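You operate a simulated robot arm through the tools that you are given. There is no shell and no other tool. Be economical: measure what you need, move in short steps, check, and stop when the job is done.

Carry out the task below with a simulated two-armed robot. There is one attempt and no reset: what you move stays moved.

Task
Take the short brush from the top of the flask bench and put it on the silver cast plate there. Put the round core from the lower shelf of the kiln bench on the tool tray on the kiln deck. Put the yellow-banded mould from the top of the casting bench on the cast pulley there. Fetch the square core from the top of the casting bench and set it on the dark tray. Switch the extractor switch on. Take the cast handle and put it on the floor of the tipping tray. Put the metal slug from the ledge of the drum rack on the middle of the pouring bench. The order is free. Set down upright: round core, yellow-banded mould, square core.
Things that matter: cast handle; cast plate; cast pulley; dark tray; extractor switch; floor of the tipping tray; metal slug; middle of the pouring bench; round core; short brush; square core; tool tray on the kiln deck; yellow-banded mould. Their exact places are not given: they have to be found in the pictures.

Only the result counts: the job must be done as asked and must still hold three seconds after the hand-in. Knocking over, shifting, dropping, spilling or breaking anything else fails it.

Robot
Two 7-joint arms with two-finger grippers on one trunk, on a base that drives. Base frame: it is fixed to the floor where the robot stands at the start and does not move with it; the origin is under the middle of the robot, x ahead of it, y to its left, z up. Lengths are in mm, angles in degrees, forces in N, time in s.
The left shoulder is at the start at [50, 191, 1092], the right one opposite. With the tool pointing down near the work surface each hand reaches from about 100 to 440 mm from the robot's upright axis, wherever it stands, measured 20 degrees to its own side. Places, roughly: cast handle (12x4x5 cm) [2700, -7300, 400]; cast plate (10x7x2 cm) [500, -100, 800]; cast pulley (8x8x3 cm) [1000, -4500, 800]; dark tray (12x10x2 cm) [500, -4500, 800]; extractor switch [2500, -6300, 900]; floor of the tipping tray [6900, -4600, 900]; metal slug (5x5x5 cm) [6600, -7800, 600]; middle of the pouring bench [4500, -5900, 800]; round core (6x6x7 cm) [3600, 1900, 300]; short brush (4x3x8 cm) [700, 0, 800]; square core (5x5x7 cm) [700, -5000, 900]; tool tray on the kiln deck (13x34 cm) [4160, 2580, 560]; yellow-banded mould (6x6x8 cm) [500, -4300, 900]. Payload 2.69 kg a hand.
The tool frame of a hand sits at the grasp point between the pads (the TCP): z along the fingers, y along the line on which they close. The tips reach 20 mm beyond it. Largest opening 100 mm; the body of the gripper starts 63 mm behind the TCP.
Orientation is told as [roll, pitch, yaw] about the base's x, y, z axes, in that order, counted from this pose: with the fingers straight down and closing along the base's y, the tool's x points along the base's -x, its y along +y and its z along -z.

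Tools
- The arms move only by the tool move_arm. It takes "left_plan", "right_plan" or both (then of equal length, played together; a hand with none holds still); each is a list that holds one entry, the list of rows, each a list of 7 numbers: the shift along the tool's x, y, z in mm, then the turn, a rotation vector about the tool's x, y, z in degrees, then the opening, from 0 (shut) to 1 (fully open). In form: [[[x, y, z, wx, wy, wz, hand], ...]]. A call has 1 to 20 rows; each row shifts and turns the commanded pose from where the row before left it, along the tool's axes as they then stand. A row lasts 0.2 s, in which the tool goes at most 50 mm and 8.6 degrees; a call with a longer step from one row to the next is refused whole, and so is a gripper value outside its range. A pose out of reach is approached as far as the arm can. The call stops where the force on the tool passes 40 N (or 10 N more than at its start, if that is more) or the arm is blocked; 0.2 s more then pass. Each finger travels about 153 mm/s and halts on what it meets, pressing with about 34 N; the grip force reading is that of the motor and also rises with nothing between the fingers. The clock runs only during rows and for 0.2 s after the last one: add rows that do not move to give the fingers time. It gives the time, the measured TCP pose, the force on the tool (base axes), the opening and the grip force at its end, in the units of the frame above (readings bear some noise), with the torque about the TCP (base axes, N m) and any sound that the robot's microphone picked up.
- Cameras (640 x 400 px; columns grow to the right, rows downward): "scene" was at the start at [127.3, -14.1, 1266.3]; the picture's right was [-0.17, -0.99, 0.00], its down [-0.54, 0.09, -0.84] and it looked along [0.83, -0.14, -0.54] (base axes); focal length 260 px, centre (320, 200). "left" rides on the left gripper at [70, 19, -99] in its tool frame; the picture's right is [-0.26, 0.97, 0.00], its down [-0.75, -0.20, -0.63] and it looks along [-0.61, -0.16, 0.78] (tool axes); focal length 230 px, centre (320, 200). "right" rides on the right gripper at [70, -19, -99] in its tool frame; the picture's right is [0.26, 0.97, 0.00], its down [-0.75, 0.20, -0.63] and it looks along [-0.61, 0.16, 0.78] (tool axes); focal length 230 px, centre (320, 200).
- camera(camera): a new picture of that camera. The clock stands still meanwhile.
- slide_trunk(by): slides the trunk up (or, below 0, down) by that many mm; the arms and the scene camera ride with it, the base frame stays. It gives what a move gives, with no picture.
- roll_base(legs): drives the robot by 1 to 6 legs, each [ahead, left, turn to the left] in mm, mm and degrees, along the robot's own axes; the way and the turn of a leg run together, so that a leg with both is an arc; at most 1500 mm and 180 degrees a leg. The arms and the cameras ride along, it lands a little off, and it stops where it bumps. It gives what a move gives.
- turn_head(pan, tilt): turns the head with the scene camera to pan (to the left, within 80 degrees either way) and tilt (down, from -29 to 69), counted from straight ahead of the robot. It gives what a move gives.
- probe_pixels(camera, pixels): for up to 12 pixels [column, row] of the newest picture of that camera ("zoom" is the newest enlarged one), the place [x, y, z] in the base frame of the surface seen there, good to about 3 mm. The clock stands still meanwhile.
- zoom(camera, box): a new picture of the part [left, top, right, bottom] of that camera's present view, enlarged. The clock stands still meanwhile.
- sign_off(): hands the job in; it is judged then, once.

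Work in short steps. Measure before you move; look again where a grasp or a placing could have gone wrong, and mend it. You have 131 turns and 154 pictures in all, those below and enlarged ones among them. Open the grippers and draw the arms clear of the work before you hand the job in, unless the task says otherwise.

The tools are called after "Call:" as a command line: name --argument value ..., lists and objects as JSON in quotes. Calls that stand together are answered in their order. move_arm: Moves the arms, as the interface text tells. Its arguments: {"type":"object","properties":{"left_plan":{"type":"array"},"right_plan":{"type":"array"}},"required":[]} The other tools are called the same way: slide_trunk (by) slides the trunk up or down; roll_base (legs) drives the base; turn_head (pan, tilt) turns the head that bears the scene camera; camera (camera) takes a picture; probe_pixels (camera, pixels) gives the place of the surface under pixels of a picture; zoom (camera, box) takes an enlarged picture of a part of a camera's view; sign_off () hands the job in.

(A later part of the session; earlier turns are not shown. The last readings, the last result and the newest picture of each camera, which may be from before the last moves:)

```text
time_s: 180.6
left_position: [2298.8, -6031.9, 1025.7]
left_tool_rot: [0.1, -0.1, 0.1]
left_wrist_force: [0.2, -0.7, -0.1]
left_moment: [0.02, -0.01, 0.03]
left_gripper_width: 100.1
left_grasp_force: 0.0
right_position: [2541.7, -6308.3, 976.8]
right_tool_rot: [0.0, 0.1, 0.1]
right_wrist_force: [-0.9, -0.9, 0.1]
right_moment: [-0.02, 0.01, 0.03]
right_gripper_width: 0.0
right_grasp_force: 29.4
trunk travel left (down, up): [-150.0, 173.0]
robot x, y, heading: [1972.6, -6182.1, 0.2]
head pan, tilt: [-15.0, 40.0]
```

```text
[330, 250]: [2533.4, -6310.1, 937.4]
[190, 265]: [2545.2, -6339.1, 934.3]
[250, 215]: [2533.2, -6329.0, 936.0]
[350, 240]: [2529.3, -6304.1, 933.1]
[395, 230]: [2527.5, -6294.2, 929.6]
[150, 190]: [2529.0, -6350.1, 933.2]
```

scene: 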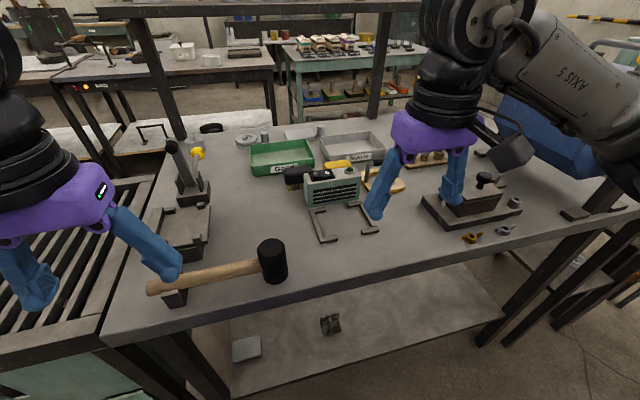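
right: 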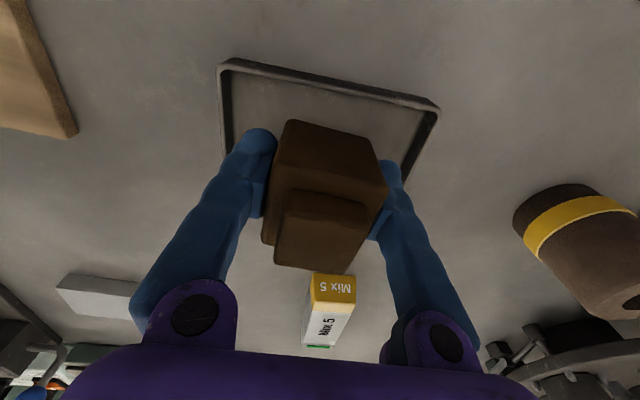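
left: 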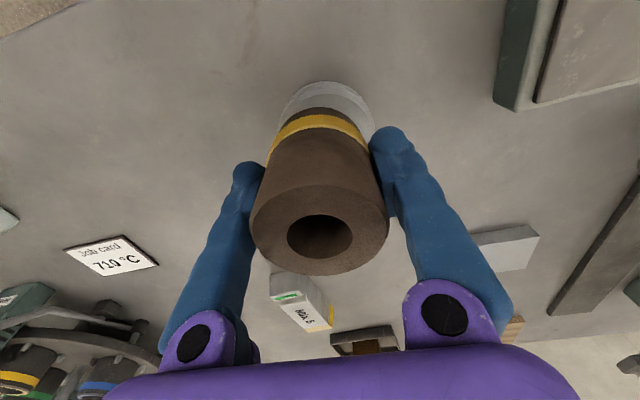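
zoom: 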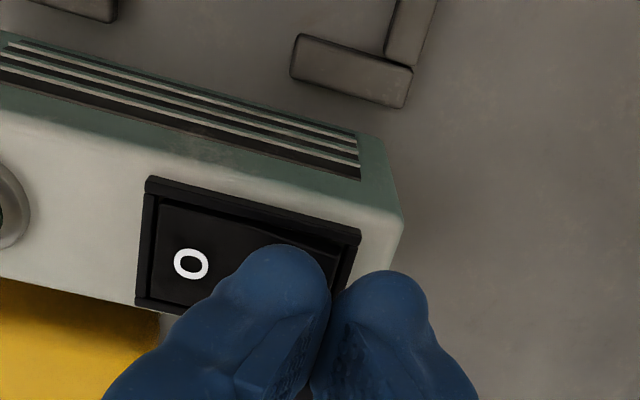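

The brush is behind (x>2600) and low, so it is not in the way. I shift +6 in y and press down in small steps, then back up.

Call:
move_arm --right_plan '[[[0, 6, 5, 0, 0, 0, 0], [0, 0, 6, 0, 0, 0, 0], [0, 0, 4, 0, 0, 0, 0], [0, 0, 4, 0, 0, 0, 0], [0, 0, 3, 0, 0, 0, 0], [0, 0, 2, 0, 0, 0, 0], [0, 0, 2, 0, 0, 0, 0]]]'

Call:
zoom --camera "scene" --box '[270, 120, 380, 210]'

```text
time_s: 182.2
left_position: [2299.1, -6031.4, 1025.5]
left_tool_rot: [-0.1, -0.1, 0.1]
left_wrist_force: [-1.0, 0.2, 0.0]
left_moment: [0.01, -0.01, 0.01]
left_gripper_width: 100.1
left_grasp_force: 0.1
right_position: [2540.4, -6301.8, 952.5]
right_tool_rot: [0.1, -0.3, 0.1]
right_wrist_force: [3.8, -2.5, 15.5]
right_moment: [-0.16, -0.01, 0.06]
right_gripper_width: 0.2
right_grasp_force: 29.1
trunk travel left (down, up): [-150.0, 173.0]
robot x, y, heading: [1975.1, -6182.1, 0.2]
head pan, tilt: [-15.0, 40.0]
```

```text
4.44 times, centred on (325, 165) of scene
```

zoom: 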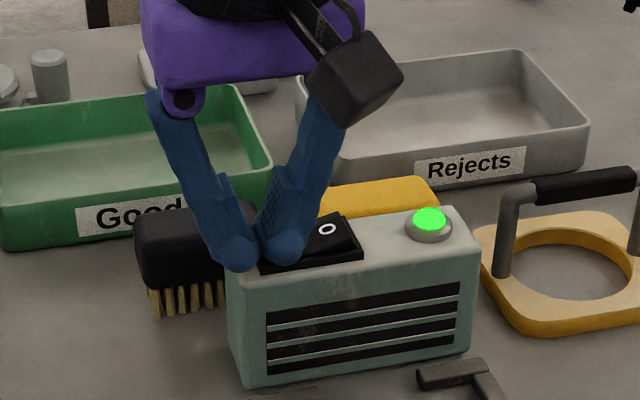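

The lamp is lit green and the rocker has tipped. I lift and retract the right hand, then back off and check the lamp.

Call:
move_arm --right_plan '[[[0, 0, -20, 0, 0, 0, 0], [0, 0, -40, 0, 0, 0, 0], [0, 0, -20, 0, 0, 0, 0], [40, -15, 0, 0, 0, 0, 0], [40, -15, 0, 0, 0, 0, 0.5], [45, -15, 0, 0, 0, 0, 1], [45, -15, 0, 0, 0, 0, 1], [45, -15, 0, 0, 0, 0, 1]]]'

Call:
zoom --camera "scene" --box '[270, 120, 380, 210]'

Call:
turn_head --pan -50 --tilt 30

Call:
camera --camera "scene"

```text
time_s: 184.0
left_position: [2299.2, -6031.9, 1025.8]
left_tool_rot: [-0.1, -0.1, 0.1]
left_wrist_force: [0.1, 0.1, 0.4]
left_moment: [0.0, -0.01, 0.0]
left_gripper_width: 99.8
left_grasp_force: 0.2
right_position: [2324.2, -6379.2, 1028.7]
right_tool_rot: [0.1, 0.0, 0.2]
right_wrist_force: [-0.1, -0.4, 0.0]
right_moment: [0.0, -0.04, 0.01]
right_gripper_width: 99.9
right_grasp_force: 0.0
trunk travel left (down, up): [-150.0, 173.0]
robot x, y, heading: [1970.8, -6180.6, 0.1]
head pan, tilt: [-15.0, 40.0]
```

```text
4.44 times, centred on (325, 165) of scene
```

zoom: 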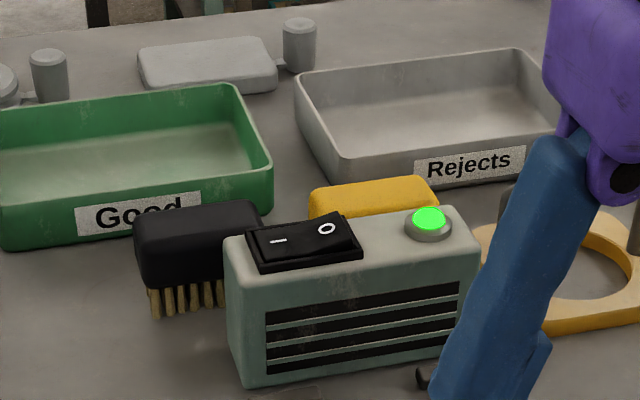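

```text
time_s: 185.0
left_position: [2299.5, -6031.4, 1023.3]
left_tool_rot: [0.0, -0.2, 0.1]
left_wrist_force: [-0.1, 0.6, 0.2]
left_moment: [0.0, -0.02, 0.0]
left_gripper_width: 100.1
left_grasp_force: 0.0
right_position: [2325.4, -6377.5, 1029.9]
right_tool_rot: [0.0, 0.0, 0.0]
right_wrist_force: [0.0, -0.2, 0.2]
right_moment: [-0.01, 0.0, -0.01]
right_gripper_width: 99.7
right_grasp_force: 0.0
trunk travel left (down, up): [-150.0, 173.0]
robot x, y, heading: [1971.7, -6181.7, 0.2]
head pan, tilt: [-50.0, 30.0]
```

```text
92 pictures are left
```

scene: 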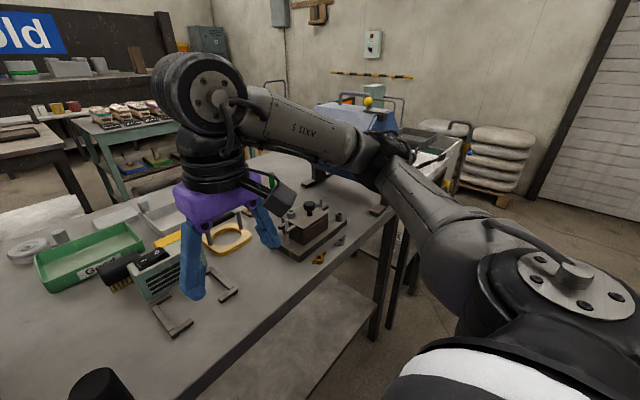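

The switch is on. I back off 230 and strafe 1100 right toward the handle's shelf, then look.

Call:
roll_base --legs '[[-230, 0, 0], [0, -1080, 0]]'

Call:
turn_head --pan 0 --tilt 30

Call:
camera --camera "scene"

```text
time_s: 196.1
left_position: [2072.6, -7110.6, 1025.0]
left_tool_rot: [0.0, -0.1, 0.0]
left_wrist_force: [0.2, -0.8, 0.7]
left_moment: [-0.04, -0.01, 0.0]
left_gripper_width: 99.8
left_grasp_force: 0.0
right_position: [2097.7, -7457.8, 1029.4]
right_tool_rot: [0.0, 0.0, 0.1]
right_wrist_force: [0.7, 0.0, 0.0]
right_moment: [0.03, 0.03, 0.01]
right_gripper_width: 99.9
right_grasp_force: 0.0
trunk travel left (down, up): [-150.0, 173.0]
robot x, y, heading: [1747.0, -7263.2, 0.3]
head pan, tilt: [-50.0, 30.0]
```

```text
time_s: 197.3
left_position: [2073.2, -7111.5, 1024.6]
left_tool_rot: [0.0, -0.1, 0.0]
left_wrist_force: [0.4, 0.2, 0.4]
left_moment: [-0.02, -0.01, -0.03]
left_gripper_width: 100.0
left_grasp_force: 0.1
right_position: [2099.8, -7457.5, 1029.6]
right_tool_rot: [0.0, 0.0, 0.1]
right_wrist_force: [-0.1, 0.7, 0.8]
right_moment: [0.01, 0.03, 0.01]
right_gripper_width: 100.1
right_grasp_force: 0.2
trunk travel left (down, up): [-150.0, 173.0]
robot x, y, heading: [1747.1, -7259.3, 0.0]
head pan, tilt: [0.0, 30.0]
```

```text
91 pictures are left
```

scene: 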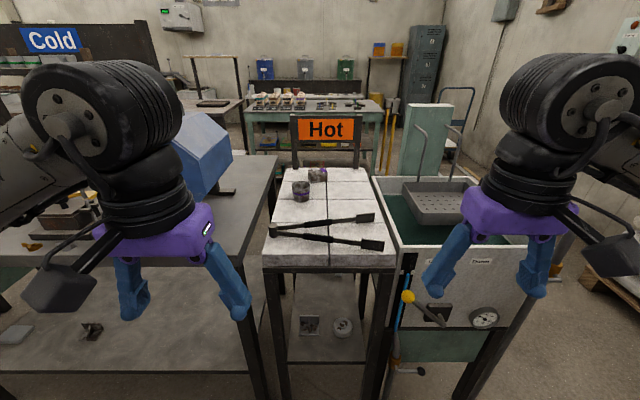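

The hot bench has a lower shelf with items at (309,323) and (343,326). I zoom in there.

Call:
zoom --camera "scene" --box '[260, 250, 400, 360]'

Call:
probe_pixels --camera "scene" --pixels '[[309, 325], [343, 327], [325, 265], [372, 350], [285, 360], [300, 290], [303, 190], [330, 360], [400, 280]]'

```text
3.64 times, centred on (330, 305) of scene
```

zoom: 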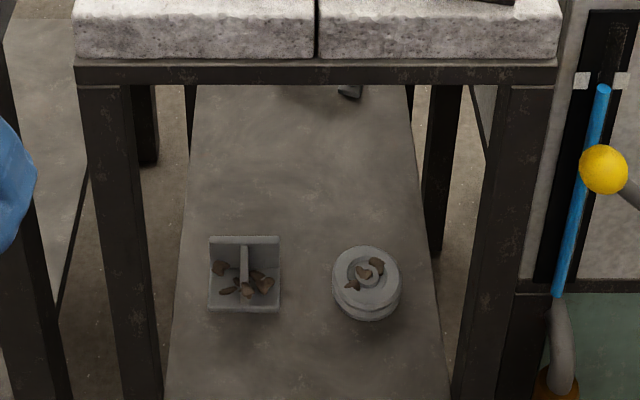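

```text
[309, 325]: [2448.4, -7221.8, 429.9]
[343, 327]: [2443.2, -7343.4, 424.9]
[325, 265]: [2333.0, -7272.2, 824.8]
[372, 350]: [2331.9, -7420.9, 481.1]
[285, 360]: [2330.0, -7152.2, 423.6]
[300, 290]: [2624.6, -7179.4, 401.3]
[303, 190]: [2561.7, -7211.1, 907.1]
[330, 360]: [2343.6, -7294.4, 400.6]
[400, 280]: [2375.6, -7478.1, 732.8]
```

A further object peeks out at the back of the shelf, zoom (345,90). I lower the trunk by 150 for a better look and probe what lies behind the bench.

Call:
probe_pixels --camera "scene" --pixels '[[336, 275], [318, 166], [295, 166], [362, 168], [250, 150], [383, 200], [268, 150], [404, 175], [425, 172], [290, 180]]'

Call:
slide_trunk --by -150

Call:
camera --camera "scene"

```text
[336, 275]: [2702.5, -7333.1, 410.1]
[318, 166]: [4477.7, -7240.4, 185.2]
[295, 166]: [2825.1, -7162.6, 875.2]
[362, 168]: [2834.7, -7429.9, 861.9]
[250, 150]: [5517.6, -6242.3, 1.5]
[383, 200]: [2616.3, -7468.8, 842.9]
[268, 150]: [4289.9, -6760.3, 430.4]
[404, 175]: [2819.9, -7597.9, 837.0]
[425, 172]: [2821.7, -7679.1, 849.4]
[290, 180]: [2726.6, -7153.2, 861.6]
```

```text
time_s: 199.0
left_position: [2072.9, -7111.1, 875.2]
left_tool_rot: [0.1, -0.1, 0.0]
left_wrist_force: [-0.4, 0.2, 0.2]
left_moment: [0.0, 0.03, 0.0]
left_gripper_width: 100.0
left_grasp_force: 0.1
right_position: [2099.0, -7458.3, 878.5]
right_tool_rot: [0.0, 0.0, 0.1]
right_wrist_force: [-0.3, 0.4, -0.1]
right_moment: [0.0, 0.0, 0.02]
right_gripper_width: 100.1
right_grasp_force: 0.1
trunk travel left (down, up): [0.0, 323.0]
robot x, y, heading: [1741.9, -7261.5, -0.2]
head pan, tilt: [0.0, 30.0]
```

```text
89 pictures are left
```

scene: 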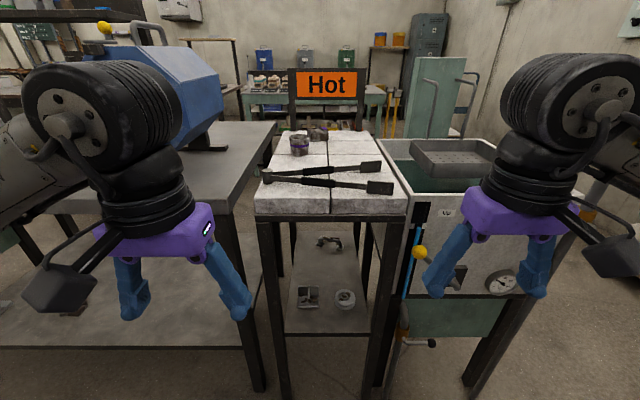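

The handle is at (330,242), about 130 inside the back edge at x≈2830. I zoom in, since reaching it from behind looks best.

Call:
zoom --camera "scene" --box '[285, 215, 375, 275]'

Call:
probe_pixels --camera "scene" --pixels '[[318, 243], [330, 240], [341, 244], [296, 232], [357, 228], [325, 250], [388, 220], [282, 245], [360, 245]]'

Call:
turn_head --pan -50 --tilt 20

Call:
camera --camera "scene"

```text
6.67 times, centred on (330, 245) of scene
```

zoom: 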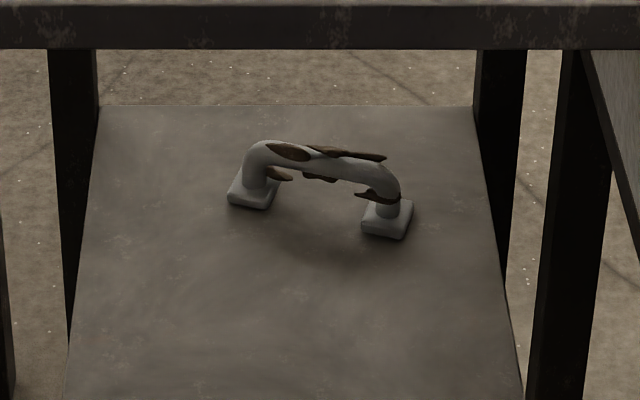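

```text
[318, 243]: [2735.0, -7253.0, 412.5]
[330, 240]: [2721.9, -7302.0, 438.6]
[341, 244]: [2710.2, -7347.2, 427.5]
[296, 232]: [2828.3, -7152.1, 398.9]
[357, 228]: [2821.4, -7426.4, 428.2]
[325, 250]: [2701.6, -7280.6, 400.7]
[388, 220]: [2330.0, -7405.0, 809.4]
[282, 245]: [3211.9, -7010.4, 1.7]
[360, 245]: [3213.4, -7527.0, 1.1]
```

```text
time_s: 200.2
left_position: [2073.0, -7111.1, 874.2]
left_tool_rot: [0.1, 0.0, 0.0]
left_wrist_force: [-0.6, 0.3, -1.1]
left_moment: [0.01, -0.02, 0.0]
left_gripper_width: 100.0
left_grasp_force: 0.0
right_position: [2097.7, -7459.0, 880.0]
right_tool_rot: [0.0, 0.0, 0.1]
right_wrist_force: [0.2, -0.1, 0.8]
right_moment: [0.02, -0.04, -0.02]
right_gripper_width: 99.9
right_grasp_force: 0.0
trunk travel left (down, up): [0.0, 323.0]
robot x, y, heading: [1746.9, -7260.3, 0.1]
head pan, tilt: [-50.0, 20.0]
```

```text
87 pictures are left
```

scene: 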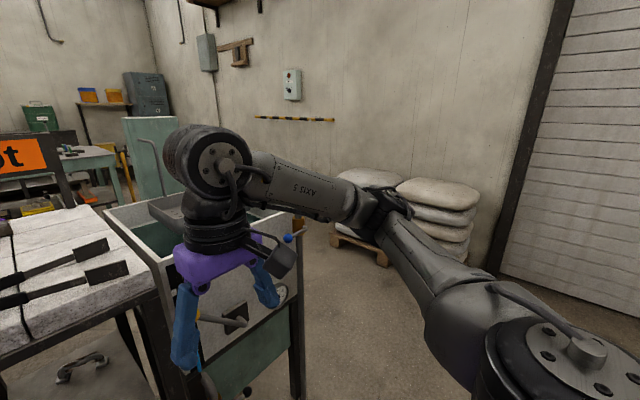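

The handle's bar runs from (2735,-7253) to (2705,-7350), z≈440. I probe the tank's right end and the sacks to plan a way round behind.

Call:
probe_pixels --camera "scene" --pixels '[[300, 310], [303, 220], [355, 258], [390, 262], [480, 265], [330, 300], [290, 215], [145, 190], [160, 165], [60, 185]]'

Call:
slide_trunk --by 150

Call:
turn_head --pan -35 --tilt 22

Call:
roll_base --legs '[[0, -700, 0]]'

Call:
camera --camera "scene"

```text
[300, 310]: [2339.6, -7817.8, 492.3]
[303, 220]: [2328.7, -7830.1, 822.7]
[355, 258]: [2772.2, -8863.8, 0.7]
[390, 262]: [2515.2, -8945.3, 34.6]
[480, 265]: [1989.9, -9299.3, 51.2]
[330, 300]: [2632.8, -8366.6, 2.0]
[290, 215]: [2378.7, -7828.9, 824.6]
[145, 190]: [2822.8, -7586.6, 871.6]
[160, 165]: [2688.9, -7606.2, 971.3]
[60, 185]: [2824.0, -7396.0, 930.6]
```

```text
time_s: 202.0
left_position: [2072.0, -7109.1, 1024.4]
left_tool_rot: [0.0, -0.1, 0.0]
left_wrist_force: [-0.7, 0.1, 0.4]
left_moment: [-0.05, 0.03, 0.02]
left_gripper_width: 99.9
left_grasp_force: 0.1
right_position: [2097.6, -7457.9, 1029.0]
right_tool_rot: [-0.1, 0.0, 0.1]
right_wrist_force: [0.2, -1.1, 0.0]
right_moment: [0.02, 0.01, 0.03]
right_gripper_width: 99.8
right_grasp_force: 0.1
trunk travel left (down, up): [-150.0, 173.0]
robot x, y, heading: [1745.1, -7261.6, 0.4]
head pan, tilt: [-50.0, 20.0]
```

```text
time_s: 202.7
left_position: [2072.5, -7109.3, 1024.6]
left_tool_rot: [0.0, 0.0, -0.1]
left_wrist_force: [-0.2, 0.4, -0.6]
left_moment: [0.0, 0.02, -0.02]
left_gripper_width: 100.0
left_grasp_force: 0.1
right_position: [2098.6, -7457.6, 1029.1]
right_tool_rot: [0.0, 0.0, 0.1]
right_wrist_force: [-0.6, 0.1, 0.0]
right_moment: [0.05, -0.03, 0.0]
right_gripper_width: 100.1
right_grasp_force: 0.0
trunk travel left (down, up): [-150.0, 173.0]
robot x, y, heading: [1744.6, -7258.8, 0.1]
head pan, tilt: [-35.0, 22.0]
```

```text
time_s: 209.4
left_position: [2071.1, -7819.2, 1023.3]
left_tool_rot: [0.0, -0.2, -0.4]
left_wrist_force: [0.5, -0.5, -0.3]
left_moment: [0.03, 0.02, 0.0]
left_gripper_width: 100.0
left_grasp_force: 0.1
right_position: [2096.6, -8167.1, 1029.2]
right_tool_rot: [-0.1, 0.0, -0.3]
right_wrist_force: [0.0, 0.2, 0.9]
right_moment: [-0.04, 0.03, 0.03]
right_gripper_width: 100.2
right_grasp_force: 0.1
trunk travel left (down, up): [-150.0, 173.0]
robot x, y, heading: [1746.5, -7966.7, -0.3]
head pan, tilt: [-35.0, 22.0]
```

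```text
86 pictures are left
```

scene: 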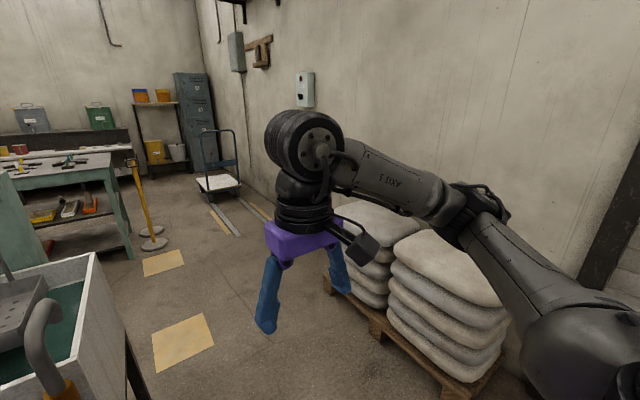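

I probe the pallet corner and stanchions to judge the gap.

Call:
probe_pixels --camera "scene" --pixels '[[328, 283], [375, 325], [450, 385], [355, 300], [45, 330], [120, 340], [153, 245], [130, 255], [370, 215], [420, 250], [235, 195], [210, 190]]'

```text
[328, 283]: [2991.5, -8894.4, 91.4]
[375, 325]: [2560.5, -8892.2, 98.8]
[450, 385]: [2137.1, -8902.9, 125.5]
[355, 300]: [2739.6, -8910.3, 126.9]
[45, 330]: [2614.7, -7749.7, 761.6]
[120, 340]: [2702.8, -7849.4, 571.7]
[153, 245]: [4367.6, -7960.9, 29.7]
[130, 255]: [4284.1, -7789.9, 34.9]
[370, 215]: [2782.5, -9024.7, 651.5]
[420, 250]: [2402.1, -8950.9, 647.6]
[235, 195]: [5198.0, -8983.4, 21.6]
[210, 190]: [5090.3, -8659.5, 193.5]
```

The gap is 1040 wide, centred on y≈-8370. I drive through to x≈3550, then left to y≈-7450.

Call:
roll_base --legs '[[0, -400, 0.3], [1000, 0, 0], [780, 0, 0], [0, 950, 0]]'

Call:
turn_head --pan 40 --tilt 15

Call:
camera --camera "scene"

Call:
turn_head --pan -20 --tilt 15

Call:
camera --camera "scene"

```text
time_s: 230.2
left_position: [3838.5, -7268.7, 1024.8]
left_tool_rot: [0.0, -0.2, 0.2]
left_wrist_force: [-0.4, 0.1, 0.0]
left_moment: [-0.03, -0.02, -0.01]
left_gripper_width: 100.1
left_grasp_force: 0.0
right_position: [3867.8, -7614.5, 1028.8]
right_tool_rot: [0.0, 0.0, 0.2]
right_wrist_force: [0.3, 0.0, -0.3]
right_moment: [0.0, 0.0, -0.02]
right_gripper_width: 100.1
right_grasp_force: 0.0
trunk travel left (down, up): [-150.0, 173.0]
robot x, y, heading: [3514.2, -7415.6, 0.1]
head pan, tilt: [-35.0, 22.0]
```

```text
time_s: 231.6
left_position: [3839.1, -7267.6, 1025.2]
left_tool_rot: [0.0, -0.1, 0.3]
left_wrist_force: [0.1, 0.2, 0.5]
left_moment: [-0.04, 0.02, 0.01]
left_gripper_width: 100.2
left_grasp_force: 0.1
right_position: [3865.7, -7615.3, 1030.2]
right_tool_rot: [0.0, 0.0, 0.3]
right_wrist_force: [0.0, 0.0, 0.3]
right_moment: [0.01, -0.02, -0.02]
right_gripper_width: 100.0
right_grasp_force: 0.1
trunk travel left (down, up): [-150.0, 173.0]
robot x, y, heading: [3510.4, -7417.9, 0.4]
head pan, tilt: [40.0, 15.0]
```

```text
85 pictures are left
```

scene: 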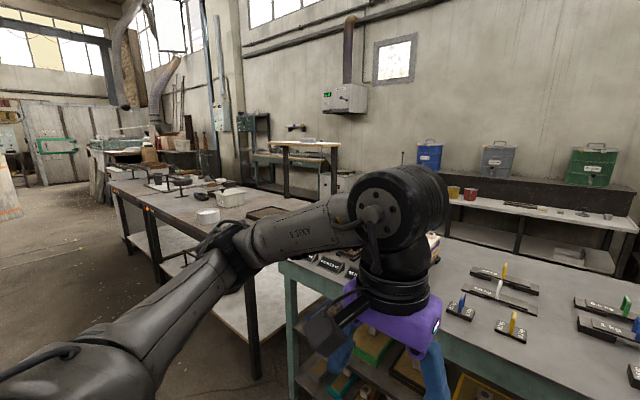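

```text
time_s: 232.9
left_position: [3839.3, -7267.5, 1024.4]
left_tool_rot: [-0.1, -0.1, 0.2]
left_wrist_force: [-0.1, -0.4, -0.5]
left_moment: [0.0, 0.0, -0.01]
left_gripper_width: 100.1
left_grasp_force: 0.0
right_position: [3865.9, -7614.2, 1028.8]
right_tool_rot: [-0.1, 0.0, 0.3]
right_wrist_force: [-0.1, 0.3, 1.5]
right_moment: [-0.05, -0.02, 0.0]
right_gripper_width: 100.2
right_grasp_force: 0.1
trunk travel left (down, up): [-150.0, 173.0]
robot x, y, heading: [3511.8, -7420.2, 0.2]
head pan, tilt: [-20.0, 15.0]
```

```text
84 pictures are left
```

scene: 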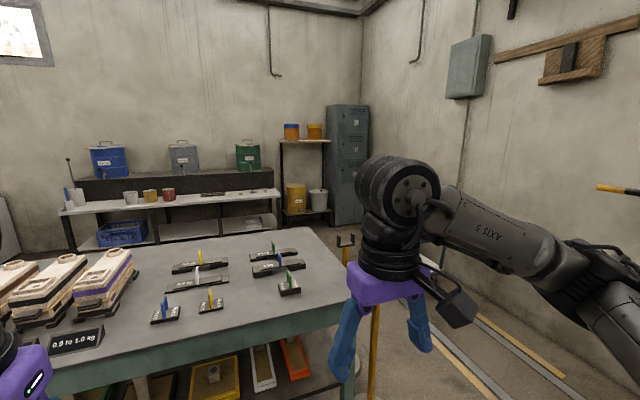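

I back off 120, turn 180° and look at the back of the hot bench with the trunk lowered.

Call:
roll_base --legs '[[-120, 0, 0], [0, 0, 90], [0, 0, 90]]'

Call:
slide_trunk --by -150

Call:
turn_head --pan -10 --tilt 40

Call:
camera --camera "scene"

```text
time_s: 239.6
left_position: [3128.4, -7188.3, 1031.3]
left_tool_rot: [0.3, -0.7, 114.7]
left_wrist_force: [0.4, -0.5, -0.5]
left_moment: [-0.01, -0.04, -0.03]
left_gripper_width: 99.9
left_grasp_force: 0.0
right_position: [3425.9, -7016.6, 1028.9]
right_tool_rot: [0.5, -0.3, 115.7]
right_wrist_force: [-0.5, 0.8, -0.9]
right_moment: [0.01, -0.02, 0.0]
right_gripper_width: 100.0
right_grasp_force: 0.0
trunk travel left (down, up): [-150.0, 173.0]
robot x, y, heading: [3397.2, -7417.9, 115.7]
head pan, tilt: [-20.0, 15.0]
stopped in leg 3: the robot was blocked; the commanded pose is now the measured one
```

```text
time_s: 241.3
left_position: [3142.0, -7189.8, 888.9]
left_tool_rot: [1.4, -1.9, 114.3]
left_wrist_force: [0.6, 0.5, 1.0]
left_moment: [-0.03, 0.01, -0.03]
left_gripper_width: 100.2
left_grasp_force: 0.1
right_position: [3437.1, -7017.9, 878.6]
right_tool_rot: [1.5, -1.1, 115.5]
right_wrist_force: [0.1, 0.5, -0.1]
right_moment: [-0.01, 0.01, 0.0]
right_gripper_width: 100.1
right_grasp_force: 0.1
trunk travel left (down, up): [0.0, 323.0]
robot x, y, heading: [3398.0, -7418.4, 115.4]
head pan, tilt: [-20.0, 15.0]
```

```text
time_s: 242.2
left_position: [3142.0, -7189.2, 887.8]
left_tool_rot: [1.3, -1.8, 114.3]
left_wrist_force: [0.6, -0.3, -0.3]
left_moment: [-0.02, 0.03, -0.01]
left_gripper_width: 100.0
left_grasp_force: 0.1
right_position: [3436.4, -7017.6, 879.6]
right_tool_rot: [1.6, -1.0, 115.6]
right_wrist_force: [0.6, -0.2, 0.2]
right_moment: [0.0, -0.01, 0.02]
right_gripper_width: 100.0
right_grasp_force: 0.0
trunk travel left (down, up): [0.0, 323.0]
robot x, y, heading: [3397.4, -7419.6, 115.7]
head pan, tilt: [-10.0, 40.0]
```

```text
83 pictures are left
```

scene: 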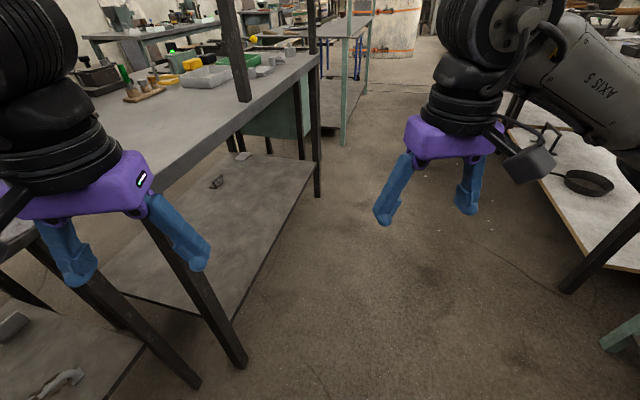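

The turn was blocked: the left elbow probably met the hot sign at (2830,-7375). I move away to the robot's right (+x) and look at the sign.

Call:
roll_base --legs '[[0, -180, 0]]'

Call:
turn_head --pan 60 --tilt 20

Call:
camera --camera "scene"

```text
time_s: 244.4
left_position: [3284.2, -7110.1, 876.1]
left_tool_rot: [0.0, -0.2, 114.8]
left_wrist_force: [-0.7, 0.3, -0.2]
left_moment: [0.01, -0.03, -0.04]
left_gripper_width: 99.9
left_grasp_force: 0.0
right_position: [3583.5, -6936.6, 878.8]
right_tool_rot: [0.0, 0.1, 115.5]
right_wrist_force: [1.3, 0.2, -0.7]
right_moment: [0.0, 0.02, -0.02]
right_gripper_width: 100.1
right_grasp_force: 0.0
trunk travel left (down, up): [0.0, 323.0]
robot x, y, heading: [3557.9, -7342.5, 115.6]
head pan, tilt: [-10.0, 40.0]
```

```text
time_s: 245.8
left_position: [3284.6, -7110.7, 876.4]
left_tool_rot: [-0.1, -0.3, 114.8]
left_wrist_force: [0.2, 0.0, 0.0]
left_moment: [0.0, -0.01, -0.03]
left_gripper_width: 100.0
left_grasp_force: 0.0
right_position: [3583.4, -6937.0, 878.6]
right_tool_rot: [0.0, 0.0, 115.6]
right_wrist_force: [0.3, -0.4, 0.5]
right_moment: [0.0, -0.01, 0.01]
right_gripper_width: 100.1
right_grasp_force: 0.1
trunk travel left (down, up): [0.0, 323.0]
robot x, y, heading: [3555.1, -7339.2, 115.7]
head pan, tilt: [60.0, 20.0]
```

```text
82 pictures are left
```

scene: 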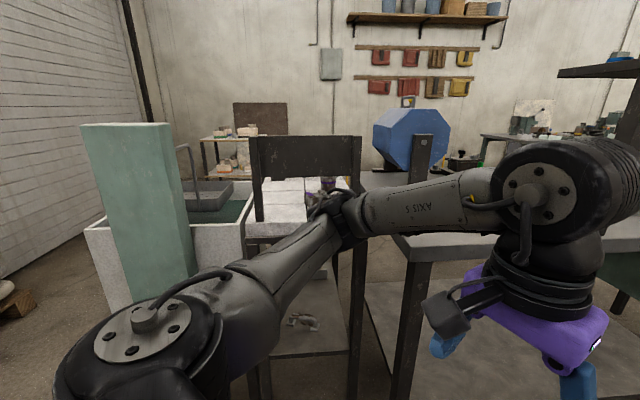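

The arm is free and the sign is still upright. I finish the turn here at x≈3555 with enough room.

Call:
roll_base --legs '[[0, 0, 64.3]]'

Call:
turn_head --pan 0 --tilt 35

Call:
camera --camera "scene"

```text
time_s: 249.0
left_position: [3229.0, -7482.0, 875.7]
left_tool_rot: [-0.1, -0.3, 178.2]
left_wrist_force: [-0.2, -0.1, 0.0]
left_moment: [0.0, 0.0, 0.01]
left_gripper_width: 100.0
left_grasp_force: 0.1
right_position: [3208.8, -7137.0, 878.6]
right_tool_rot: [0.1, 0.0, 179.0]
right_wrist_force: [-0.1, 0.3, -1.0]
right_moment: [-0.02, -0.01, 0.03]
right_gripper_width: 99.9
right_grasp_force: 0.0
trunk travel left (down, up): [0.0, 323.0]
robot x, y, heading: [3557.8, -7341.5, 178.8]
head pan, tilt: [60.0, 20.0]
```

```text
time_s: 250.3
left_position: [3228.9, -7482.1, 876.8]
left_tool_rot: [-0.1, -0.3, 178.1]
left_wrist_force: [-0.5, 0.1, 0.1]
left_moment: [0.01, 0.02, 0.01]
left_gripper_width: 100.4
left_grasp_force: 0.1
right_position: [3207.8, -7137.0, 878.8]
right_tool_rot: [-0.1, 0.0, 178.8]
right_wrist_force: [0.2, -0.5, -0.3]
right_moment: [-0.02, 0.0, 0.02]
right_gripper_width: 99.9
right_grasp_force: 0.1
trunk travel left (down, up): [0.0, 323.0]
robot x, y, heading: [3558.0, -7343.3, 179.0]
head pan, tilt: [0.0, 35.0]
```

```text
81 pictures are left
```

scene: 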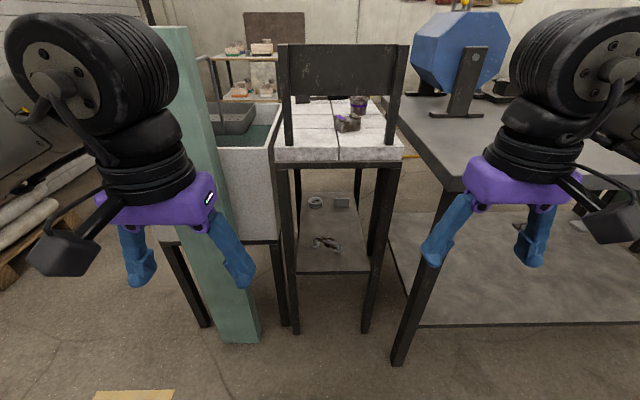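

I want the left hand here; the handle shows at (327,242). I probe the green column, the fettling bench edge and the handle again.

Call:
probe_pixels --camera "scene" --pixels '[[215, 200], [240, 335], [190, 60], [160, 100], [316, 241], [327, 239], [338, 243], [340, 246], [400, 340], [440, 180], [296, 320], [365, 320]]'

Call:
zoom --camera "scene" --box '[290, 190, 370, 280]'

```text
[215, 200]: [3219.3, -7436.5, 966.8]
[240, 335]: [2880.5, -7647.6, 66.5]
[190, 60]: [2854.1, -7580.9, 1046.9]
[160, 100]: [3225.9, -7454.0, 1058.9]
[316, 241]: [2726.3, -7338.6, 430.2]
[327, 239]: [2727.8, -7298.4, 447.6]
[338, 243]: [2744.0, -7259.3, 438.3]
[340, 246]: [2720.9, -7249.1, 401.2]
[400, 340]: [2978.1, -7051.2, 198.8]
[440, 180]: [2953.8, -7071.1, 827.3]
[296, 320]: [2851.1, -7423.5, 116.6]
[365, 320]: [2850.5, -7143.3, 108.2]
```

```text
4.44 times, centred on (330, 235) of scene
```

zoom: 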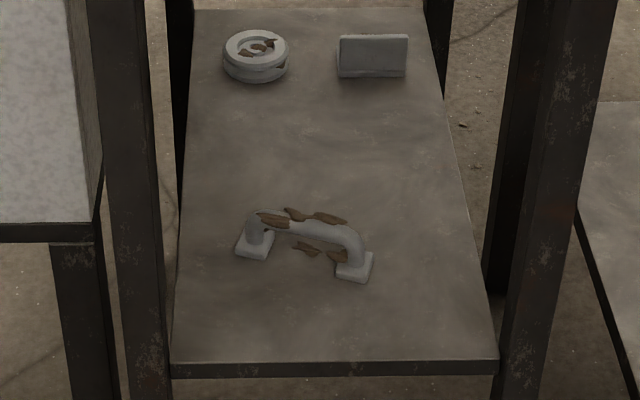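

The elbow room favours the right hand from base y≈-7490, with the left hand tucked back. I strafe left 150, tuck the left hand, and turn the right tool: +17 yaw, 40 tilt forward, then -90 roll.

Call:
roll_base --legs '[[0, 150, 1]]'

Call:
move_arm --left_plan '[[[20, 0, 0, 0, 0, 0, 1], [20, 0, 0, 0, 0, 0, 1], [20, 0, 0, 0, 0, 0, 1], [20, 0, 0, 0, 0, 0, 1], [20, 0, 0, 0, 0, 0, 1], [20, 0, 0, 0, 0, 0, 1], [0, 0, 0, 0, 0, 0, 1], [0, 0, 0, 0, 0, 0, 1], [0, 0, 0, 0, 0, 0, 1], [0, 0, 0, 0, 0, 0, 1], [0, 0, 0, 0, 0, 0, 1], [0, 0, 0, 0, 0, 0, 1], [0, 0, 0, 0, 0, 0, 1], [0, 0, 0, 0, 0, 0, 1], [0, 0, 0, 0, 0, 0, 1], [0, 0, 0, 0, 0, 0, 1], [0, 0, 0, 0, 0, 0, 1], [0, 0, 0, 0, 0, 0, 1], [0, 0, 0, 0, 0, 0, 1]]]' --right_plan '[[[0, 0, 0, 0, 0, 8.5, 1], [0, 0, 0, 0, 0, 8.5, 1], [0, 0, 0, 0, -8, 0, 1], [0, 0, 0, 0, -8, 0, 1], [0, 0, 0, 0, -8, 0, 1], [0, 0, 0, 0, -8, 0, 1], [0, 0, 0, 0, -8, 0, 1], [0, 0, 0, 0, 0, -8.2, 1], [0, 0, 0, 0, 0, -8.2, 1], [0, 0, 0, 0, 0, -8.2, 1], [0, 0, 0, 0, 0, -8.2, 1], [0, 0, 0, 0, 0, -8.2, 1], [0, 0, 0, 0, 0, -8.2, 1], [0, 0, 0, 0, 0, -8.2, 1], [0, 0, 0, 0, 0, -8.2, 1], [0, 0, 0, 0, 0, -8.2, 1], [0, 0, 0, 0, 0, -8.2, 1], [0, 0, 0, 0, 0, -8, 1], [0, 0, 0, 0, 0, 0, 0.5], [0, 0, 0, 0, 0, 0, 0.35]]]'

Call:
camera --camera "scene"

```text
time_s: 252.3
left_position: [3229.6, -7635.0, 876.1]
left_tool_rot: [-0.2, -0.4, 179.1]
left_wrist_force: [0.5, -0.5, 0.1]
left_moment: [0.0, 0.0, 0.0]
left_gripper_width: 100.2
left_grasp_force: 0.1
right_position: [3203.1, -7291.4, 879.8]
right_tool_rot: [-0.1, 0.1, 179.7]
right_wrist_force: [0.8, 0.8, 1.3]
right_moment: [0.0, -0.01, 0.02]
right_gripper_width: 99.8
right_grasp_force: 0.1
trunk travel left (down, up): [0.0, 323.0]
robot x, y, heading: [3553.9, -7488.4, 179.9]
head pan, tilt: [0.0, 35.0]
```

```text
refused: give rows for one hand, or as many for the one as for the other
```

```text
79 pictures are left
```

scene: 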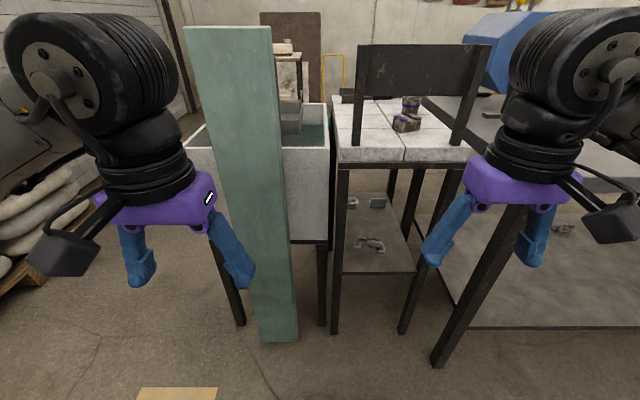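

The row counts differed, so I resend with 20 rows each.

Call:
move_arm --left_plan '[[[20, 0, 0, 0, 0, 0, 1], [20, 0, 0, 0, 0, 0, 1], [20, 0, 0, 0, 0, 0, 1], [20, 0, 0, 0, 0, 0, 1], [20, 0, 0, 0, 0, 0, 1], [20, 0, 0, 0, 0, 0, 1], [0, 0, 0, 0, 0, 0, 1], [0, 0, 0, 0, 0, 0, 1], [0, 0, 0, 0, 0, 0, 1], [0, 0, 0, 0, 0, 0, 1], [0, 0, 0, 0, 0, 0, 1], [0, 0, 0, 0, 0, 0, 1], [0, 0, 0, 0, 0, 0, 1], [0, 0, 0, 0, 0, 0, 1], [0, 0, 0, 0, 0, 0, 1], [0, 0, 0, 0, 0, 0, 1], [0, 0, 0, 0, 0, 0, 1], [0, 0, 0, 0, 0, 0, 1], [0, 0, 0, 0, 0, 0, 1], [0, 0, 0, 0, 0, 0, 1]]]' --right_plan '[[[0, 0, 0, 0, 0, 8.5, 1], [0, 0, 0, 0, 0, 8.5, 1], [0, 0, 0, 0, -8, 0, 1], [0, 0, 0, 0, -8, 0, 1], [0, 0, 0, 0, -8, 0, 1], [0, 0, 0, 0, -8, 0, 1], [0, 0, 0, 0, -8, 0, 1], [0, 0, 0, 0, 0, -8.2, 1], [0, 0, 0, 0, 0, -8.2, 1], [0, 0, 0, 0, 0, -8.2, 1], [0, 0, 0, 0, 0, -8.2, 1], [0, 0, 0, 0, 0, -8.2, 1], [0, 0, 0, 0, 0, -8.2, 1], [0, 0, 0, 0, 0, -8.2, 1], [0, 0, 0, 0, 0, -8.2, 1], [0, 0, 0, 0, 0, -8.2, 1], [0, 0, 0, 0, 0, -8.2, 1], [0, 0, 0, 0, 0, -8, 1], [0, 0, 0, 0, 0, 0, 0.5], [0, 0, 0, 0, 0, 0, 0.35]]]'

Call:
camera --camera "scene"

```text
time_s: 256.5
left_position: [3347.5, -7634.7, 878.4]
left_tool_rot: [0.0, -0.2, 179.2]
left_wrist_force: [0.6, -0.6, 0.9]
left_moment: [0.03, 0.03, 0.01]
left_gripper_width: 99.9
left_grasp_force: 0.1
left hand out of reach, approached as far as the arm can: row 6
right_position: [3191.1, -7299.2, 885.4]
right_tool_rot: [-40.0, 0.1, -107.0]
right_wrist_force: [0.8, -0.3, 0.5]
right_moment: [0.01, -0.03, 0.04]
right_gripper_width: 34.9
right_grasp_force: 0.0
right hand out of reach, approached as far as the arm can: row 7
trunk travel left (down, up): [0.0, 323.0]
robot x, y, heading: [3554.8, -7487.7, 180.0]
head pan, tilt: [0.0, 35.0]
```

```text
78 pictures are left
```

scene: 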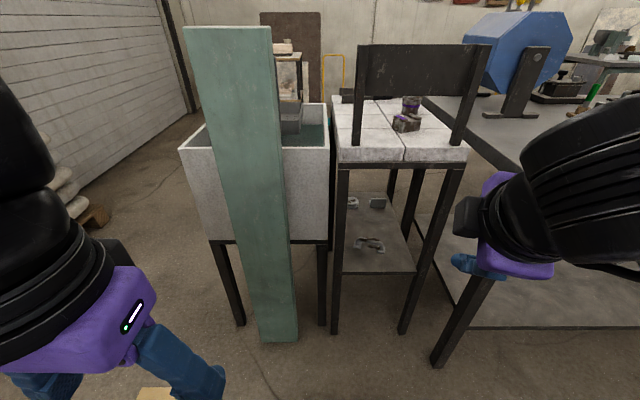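

The right tool is tilted 40° and rolled as wanted. I lower it to z≈600 along base z, then drive 290 ahead.

Call:
move_arm --right_plan '[[[0, 30.5, 36.4, 0, 0, 0, 0.35], [0, 30.5, 36.4, 0, 0, 0, 0.35], [0, 30.5, 36.4, 0, 0, 0, 0.35], [0, 30.5, 36.4, 0, 0, 0, 0.35], [0, 30.5, 36.4, 0, 0, 0, 0.35], [0, 30.5, 36.4, 0, 0, 0, 0.35], [0, 0, 0, 0, 0, 0, 0.35]]]'

Call:
roll_base --legs '[[200, 0, 0]]'

Call:
turn_head --pan -15 --tilt 45

Call:
camera --camera "scene"

Call:
camera --camera "right"

```text
time_s: 258.1
left_position: [3346.1, -7635.4, 878.4]
left_tool_rot: [0.0, -0.2, 179.0]
left_wrist_force: [-0.2, -0.1, -0.5]
left_moment: [0.02, -0.02, 0.0]
left_gripper_width: 100.1
left_grasp_force: 0.0
right_position: [3173.5, -7307.9, 604.7]
right_tool_rot: [-40.0, 0.0, -107.1]
right_wrist_force: [0.0, -0.2, 0.3]
right_moment: [0.01, 0.01, -0.01]
right_gripper_width: 35.0
right_grasp_force: 0.0
right hand out of reach, approached as far as the arm can: row 1, 2
trunk travel left (down, up): [0.0, 323.0]
robot x, y, heading: [3555.6, -7486.8, 179.7]
head pan, tilt: [0.0, 35.0]
```

```text
time_s: 259.7
left_position: [3147.8, -7634.6, 877.7]
left_tool_rot: [0.0, -0.3, 179.2]
left_wrist_force: [1.1, 0.2, 0.4]
left_moment: [-0.02, -0.02, -0.01]
left_gripper_width: 99.9
left_grasp_force: 0.2
right_position: [2974.5, -7308.4, 605.9]
right_tool_rot: [-40.0, -0.1, -107.2]
right_wrist_force: [0.3, 0.0, -0.7]
right_moment: [-0.01, -0.03, 0.0]
right_gripper_width: 35.1
right_grasp_force: 0.1
trunk travel left (down, up): [0.0, 323.0]
robot x, y, heading: [3360.7, -7488.2, 180.0]
head pan, tilt: [0.0, 35.0]
```

```text
time_s: 260.4
left_position: [3148.5, -7634.7, 876.8]
left_tool_rot: [0.0, -0.4, 179.1]
left_wrist_force: [-0.3, 0.3, -0.8]
left_moment: [-0.04, -0.01, -0.01]
left_gripper_width: 100.1
left_grasp_force: 0.0
right_position: [2974.7, -7307.6, 605.9]
right_tool_rot: [-40.1, 0.0, -107.2]
right_wrist_force: [-0.3, -0.2, -0.5]
right_moment: [-0.01, -0.01, -0.04]
right_gripper_width: 35.0
right_grasp_force: 0.0
trunk travel left (down, up): [0.0, 323.0]
robot x, y, heading: [3358.5, -7487.9, 179.8]
head pan, tilt: [-15.0, 45.0]
```

```text
77 pictures are left
```

scene: 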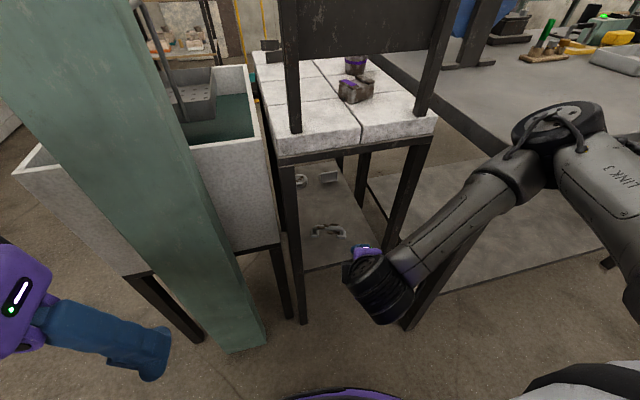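

```text
76 pictures are left
```

right: 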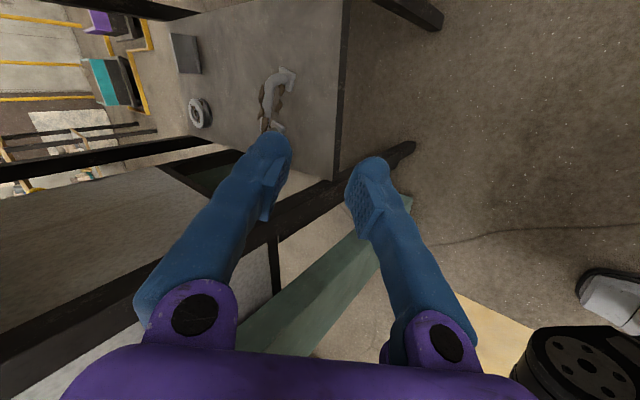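

The arm pose is good, but I check the elbow's clearance over the fettling bench before going on, and probe the handle again.

Call:
probe_pixels --camera "scene" --pixels '[[560, 125], [520, 165], [530, 180], [440, 245], [450, 260], [316, 229], [329, 228], [343, 231], [605, 265], [380, 290]]'

Call:
probe_pixels --camera "right" --pixels '[[265, 100], [283, 76], [276, 125], [268, 90], [335, 110]]'

Call:
zoom --camera "right" --box '[220, 50, 340, 150]'

```text
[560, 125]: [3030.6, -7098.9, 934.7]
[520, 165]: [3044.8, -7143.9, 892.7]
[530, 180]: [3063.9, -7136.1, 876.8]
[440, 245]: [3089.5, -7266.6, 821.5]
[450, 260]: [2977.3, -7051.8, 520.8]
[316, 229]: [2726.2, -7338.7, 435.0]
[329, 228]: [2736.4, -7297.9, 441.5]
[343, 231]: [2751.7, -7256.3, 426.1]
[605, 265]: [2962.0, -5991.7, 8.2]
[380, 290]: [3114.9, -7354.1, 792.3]
```

```text
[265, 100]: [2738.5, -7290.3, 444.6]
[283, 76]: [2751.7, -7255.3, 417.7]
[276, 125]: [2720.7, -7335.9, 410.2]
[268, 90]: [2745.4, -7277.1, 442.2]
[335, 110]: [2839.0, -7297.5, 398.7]
```

```text
4.00 times, centred on (280, 100) of right
```

zoom: 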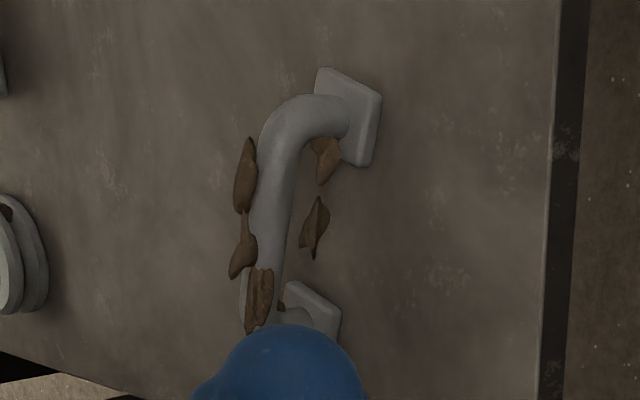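

The elbow is clear, so I keep the base here and bring the tool to a pre-grasp 110 mm short of the bar centre (2735,-7297,441).

Call:
move_arm --right_plan '[[[-12, -14.3, 33.2, 0, 0, 0, 0.35], [-12, -14.3, 33.2, 0, 0, 0, 0.35], [-12, -14.3, 33.2, 0, 0, 0, 0.35], [-12, -14.3, 33.2, 0, 0, 0, 0.35], [-12, -14.3, 33.2, 0, 0, 0, 0.35], [0, 0, 0, 0, 0, 0, 0.35]]]'

Call:
camera --camera "scene"

Call:
camera --camera "right"

```text
time_s: 261.8
left_position: [3148.1, -7635.0, 878.1]
left_tool_rot: [0.0, -0.3, 179.2]
left_wrist_force: [-0.3, 0.3, 0.3]
left_moment: [-0.02, 0.01, -0.03]
left_gripper_width: 100.1
left_grasp_force: 0.1
right_position: [2801.3, -7316.3, 524.5]
right_tool_rot: [-40.0, -0.1, -107.2]
right_wrist_force: [1.0, 0.2, 0.6]
right_moment: [0.02, -0.02, -0.02]
right_gripper_width: 35.2
right_grasp_force: 0.0
trunk travel left (down, up): [0.0, 323.0]
robot x, y, heading: [3359.1, -7487.6, 179.9]
head pan, tilt: [-15.0, 45.0]
```

```text
74 pictures are left
```

scene: 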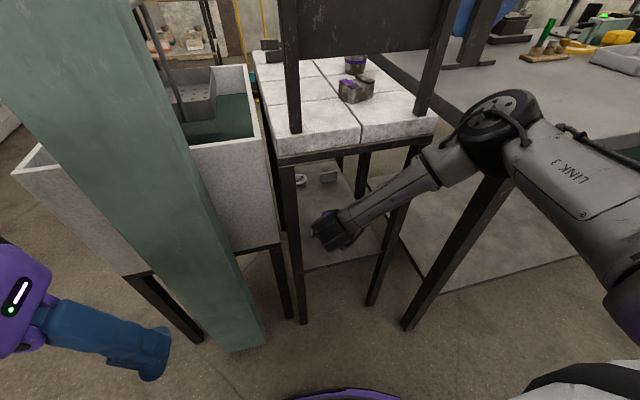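

```text
73 pictures are left
```

right: 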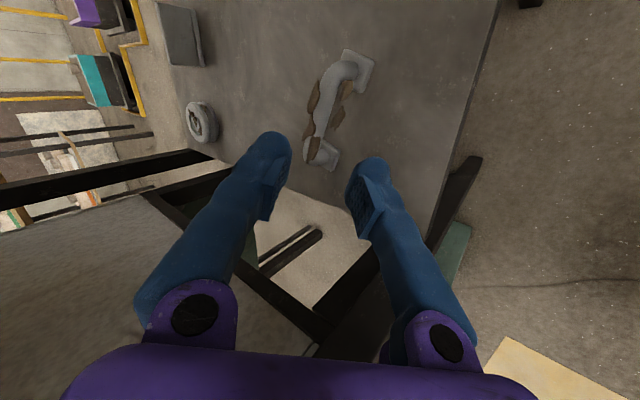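

The bar lies upright between the fingers in the picture. I probe points along it for the exact centre.

Call:
zoom --camera "right" --box '[280, 40, 400, 180]'

Call:
probe_pixels --camera "right" --pixels '[[328, 100], [322, 120], [318, 118], [327, 121], [331, 90], [337, 75], [360, 72], [320, 150], [400, 150]]'

```text
2.86 times, centred on (340, 110) of right
```

zoom: 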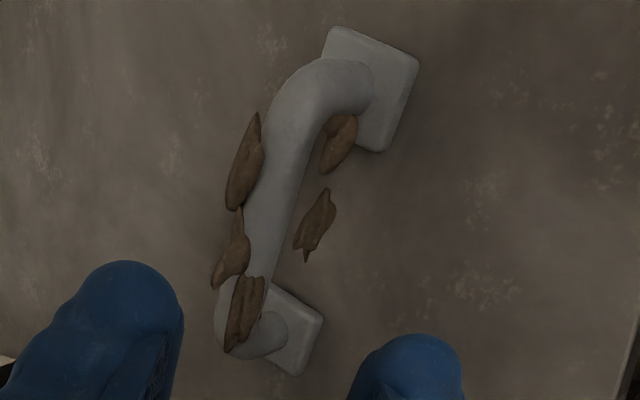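

```text
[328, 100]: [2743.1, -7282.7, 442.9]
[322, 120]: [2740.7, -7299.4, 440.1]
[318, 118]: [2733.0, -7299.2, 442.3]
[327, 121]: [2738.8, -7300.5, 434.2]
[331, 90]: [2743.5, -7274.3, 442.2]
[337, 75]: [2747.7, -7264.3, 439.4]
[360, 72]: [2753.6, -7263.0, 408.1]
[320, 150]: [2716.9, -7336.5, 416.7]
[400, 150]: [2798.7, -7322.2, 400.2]
```

The bar centre is about (2738,-7299,437). I advance 99 along the tool (with a +6 sideways correction) so the bar lies 10 beyond the TCP, then look.

Call:
move_arm --right_plan '[[[-2.1, 6, 20, 0, 0, 0, 0.35], [0, 0, 25, 0, 0, 0, 0.35], [0, 0, 25, 0, 0, 0, 0.35], [0, 0, 19, 0, 0, 0, 0.35], [0, 0, 10, 0, 0, 0, 0.35], [0, 0, 0, 0, 0, 0, 0.35]]]'

Call:
zoom --camera "right" --box '[220, 60, 420, 220]'

```text
time_s: 263.2
left_position: [3148.3, -7635.2, 877.6]
left_tool_rot: [0.0, -0.3, 179.2]
left_wrist_force: [0.1, 0.7, 0.5]
left_moment: [0.02, 0.0, -0.02]
left_gripper_width: 99.9
left_grasp_force: 0.1
right_position: [2744.5, -7302.0, 444.5]
right_tool_rot: [-40.1, -0.1, -107.0]
right_wrist_force: [0.4, 0.6, 1.2]
right_moment: [-0.02, -0.01, 0.0]
right_gripper_width: 34.8
right_grasp_force: 0.0
trunk travel left (down, up): [0.0, 323.0]
robot x, y, heading: [3359.9, -7489.0, 180.0]
head pan, tilt: [-15.0, 45.0]
```

```text
2.50 times, centred on (320, 140) of right
```

zoom: 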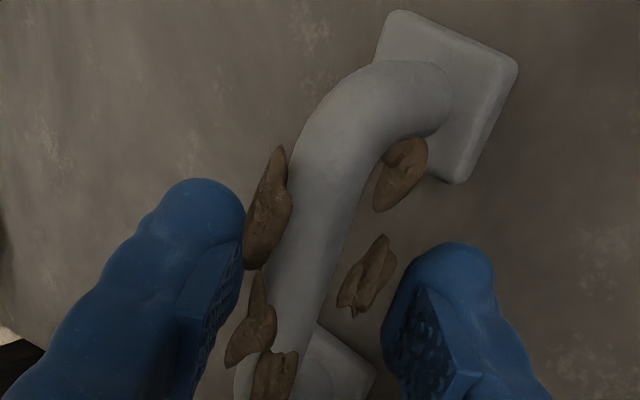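

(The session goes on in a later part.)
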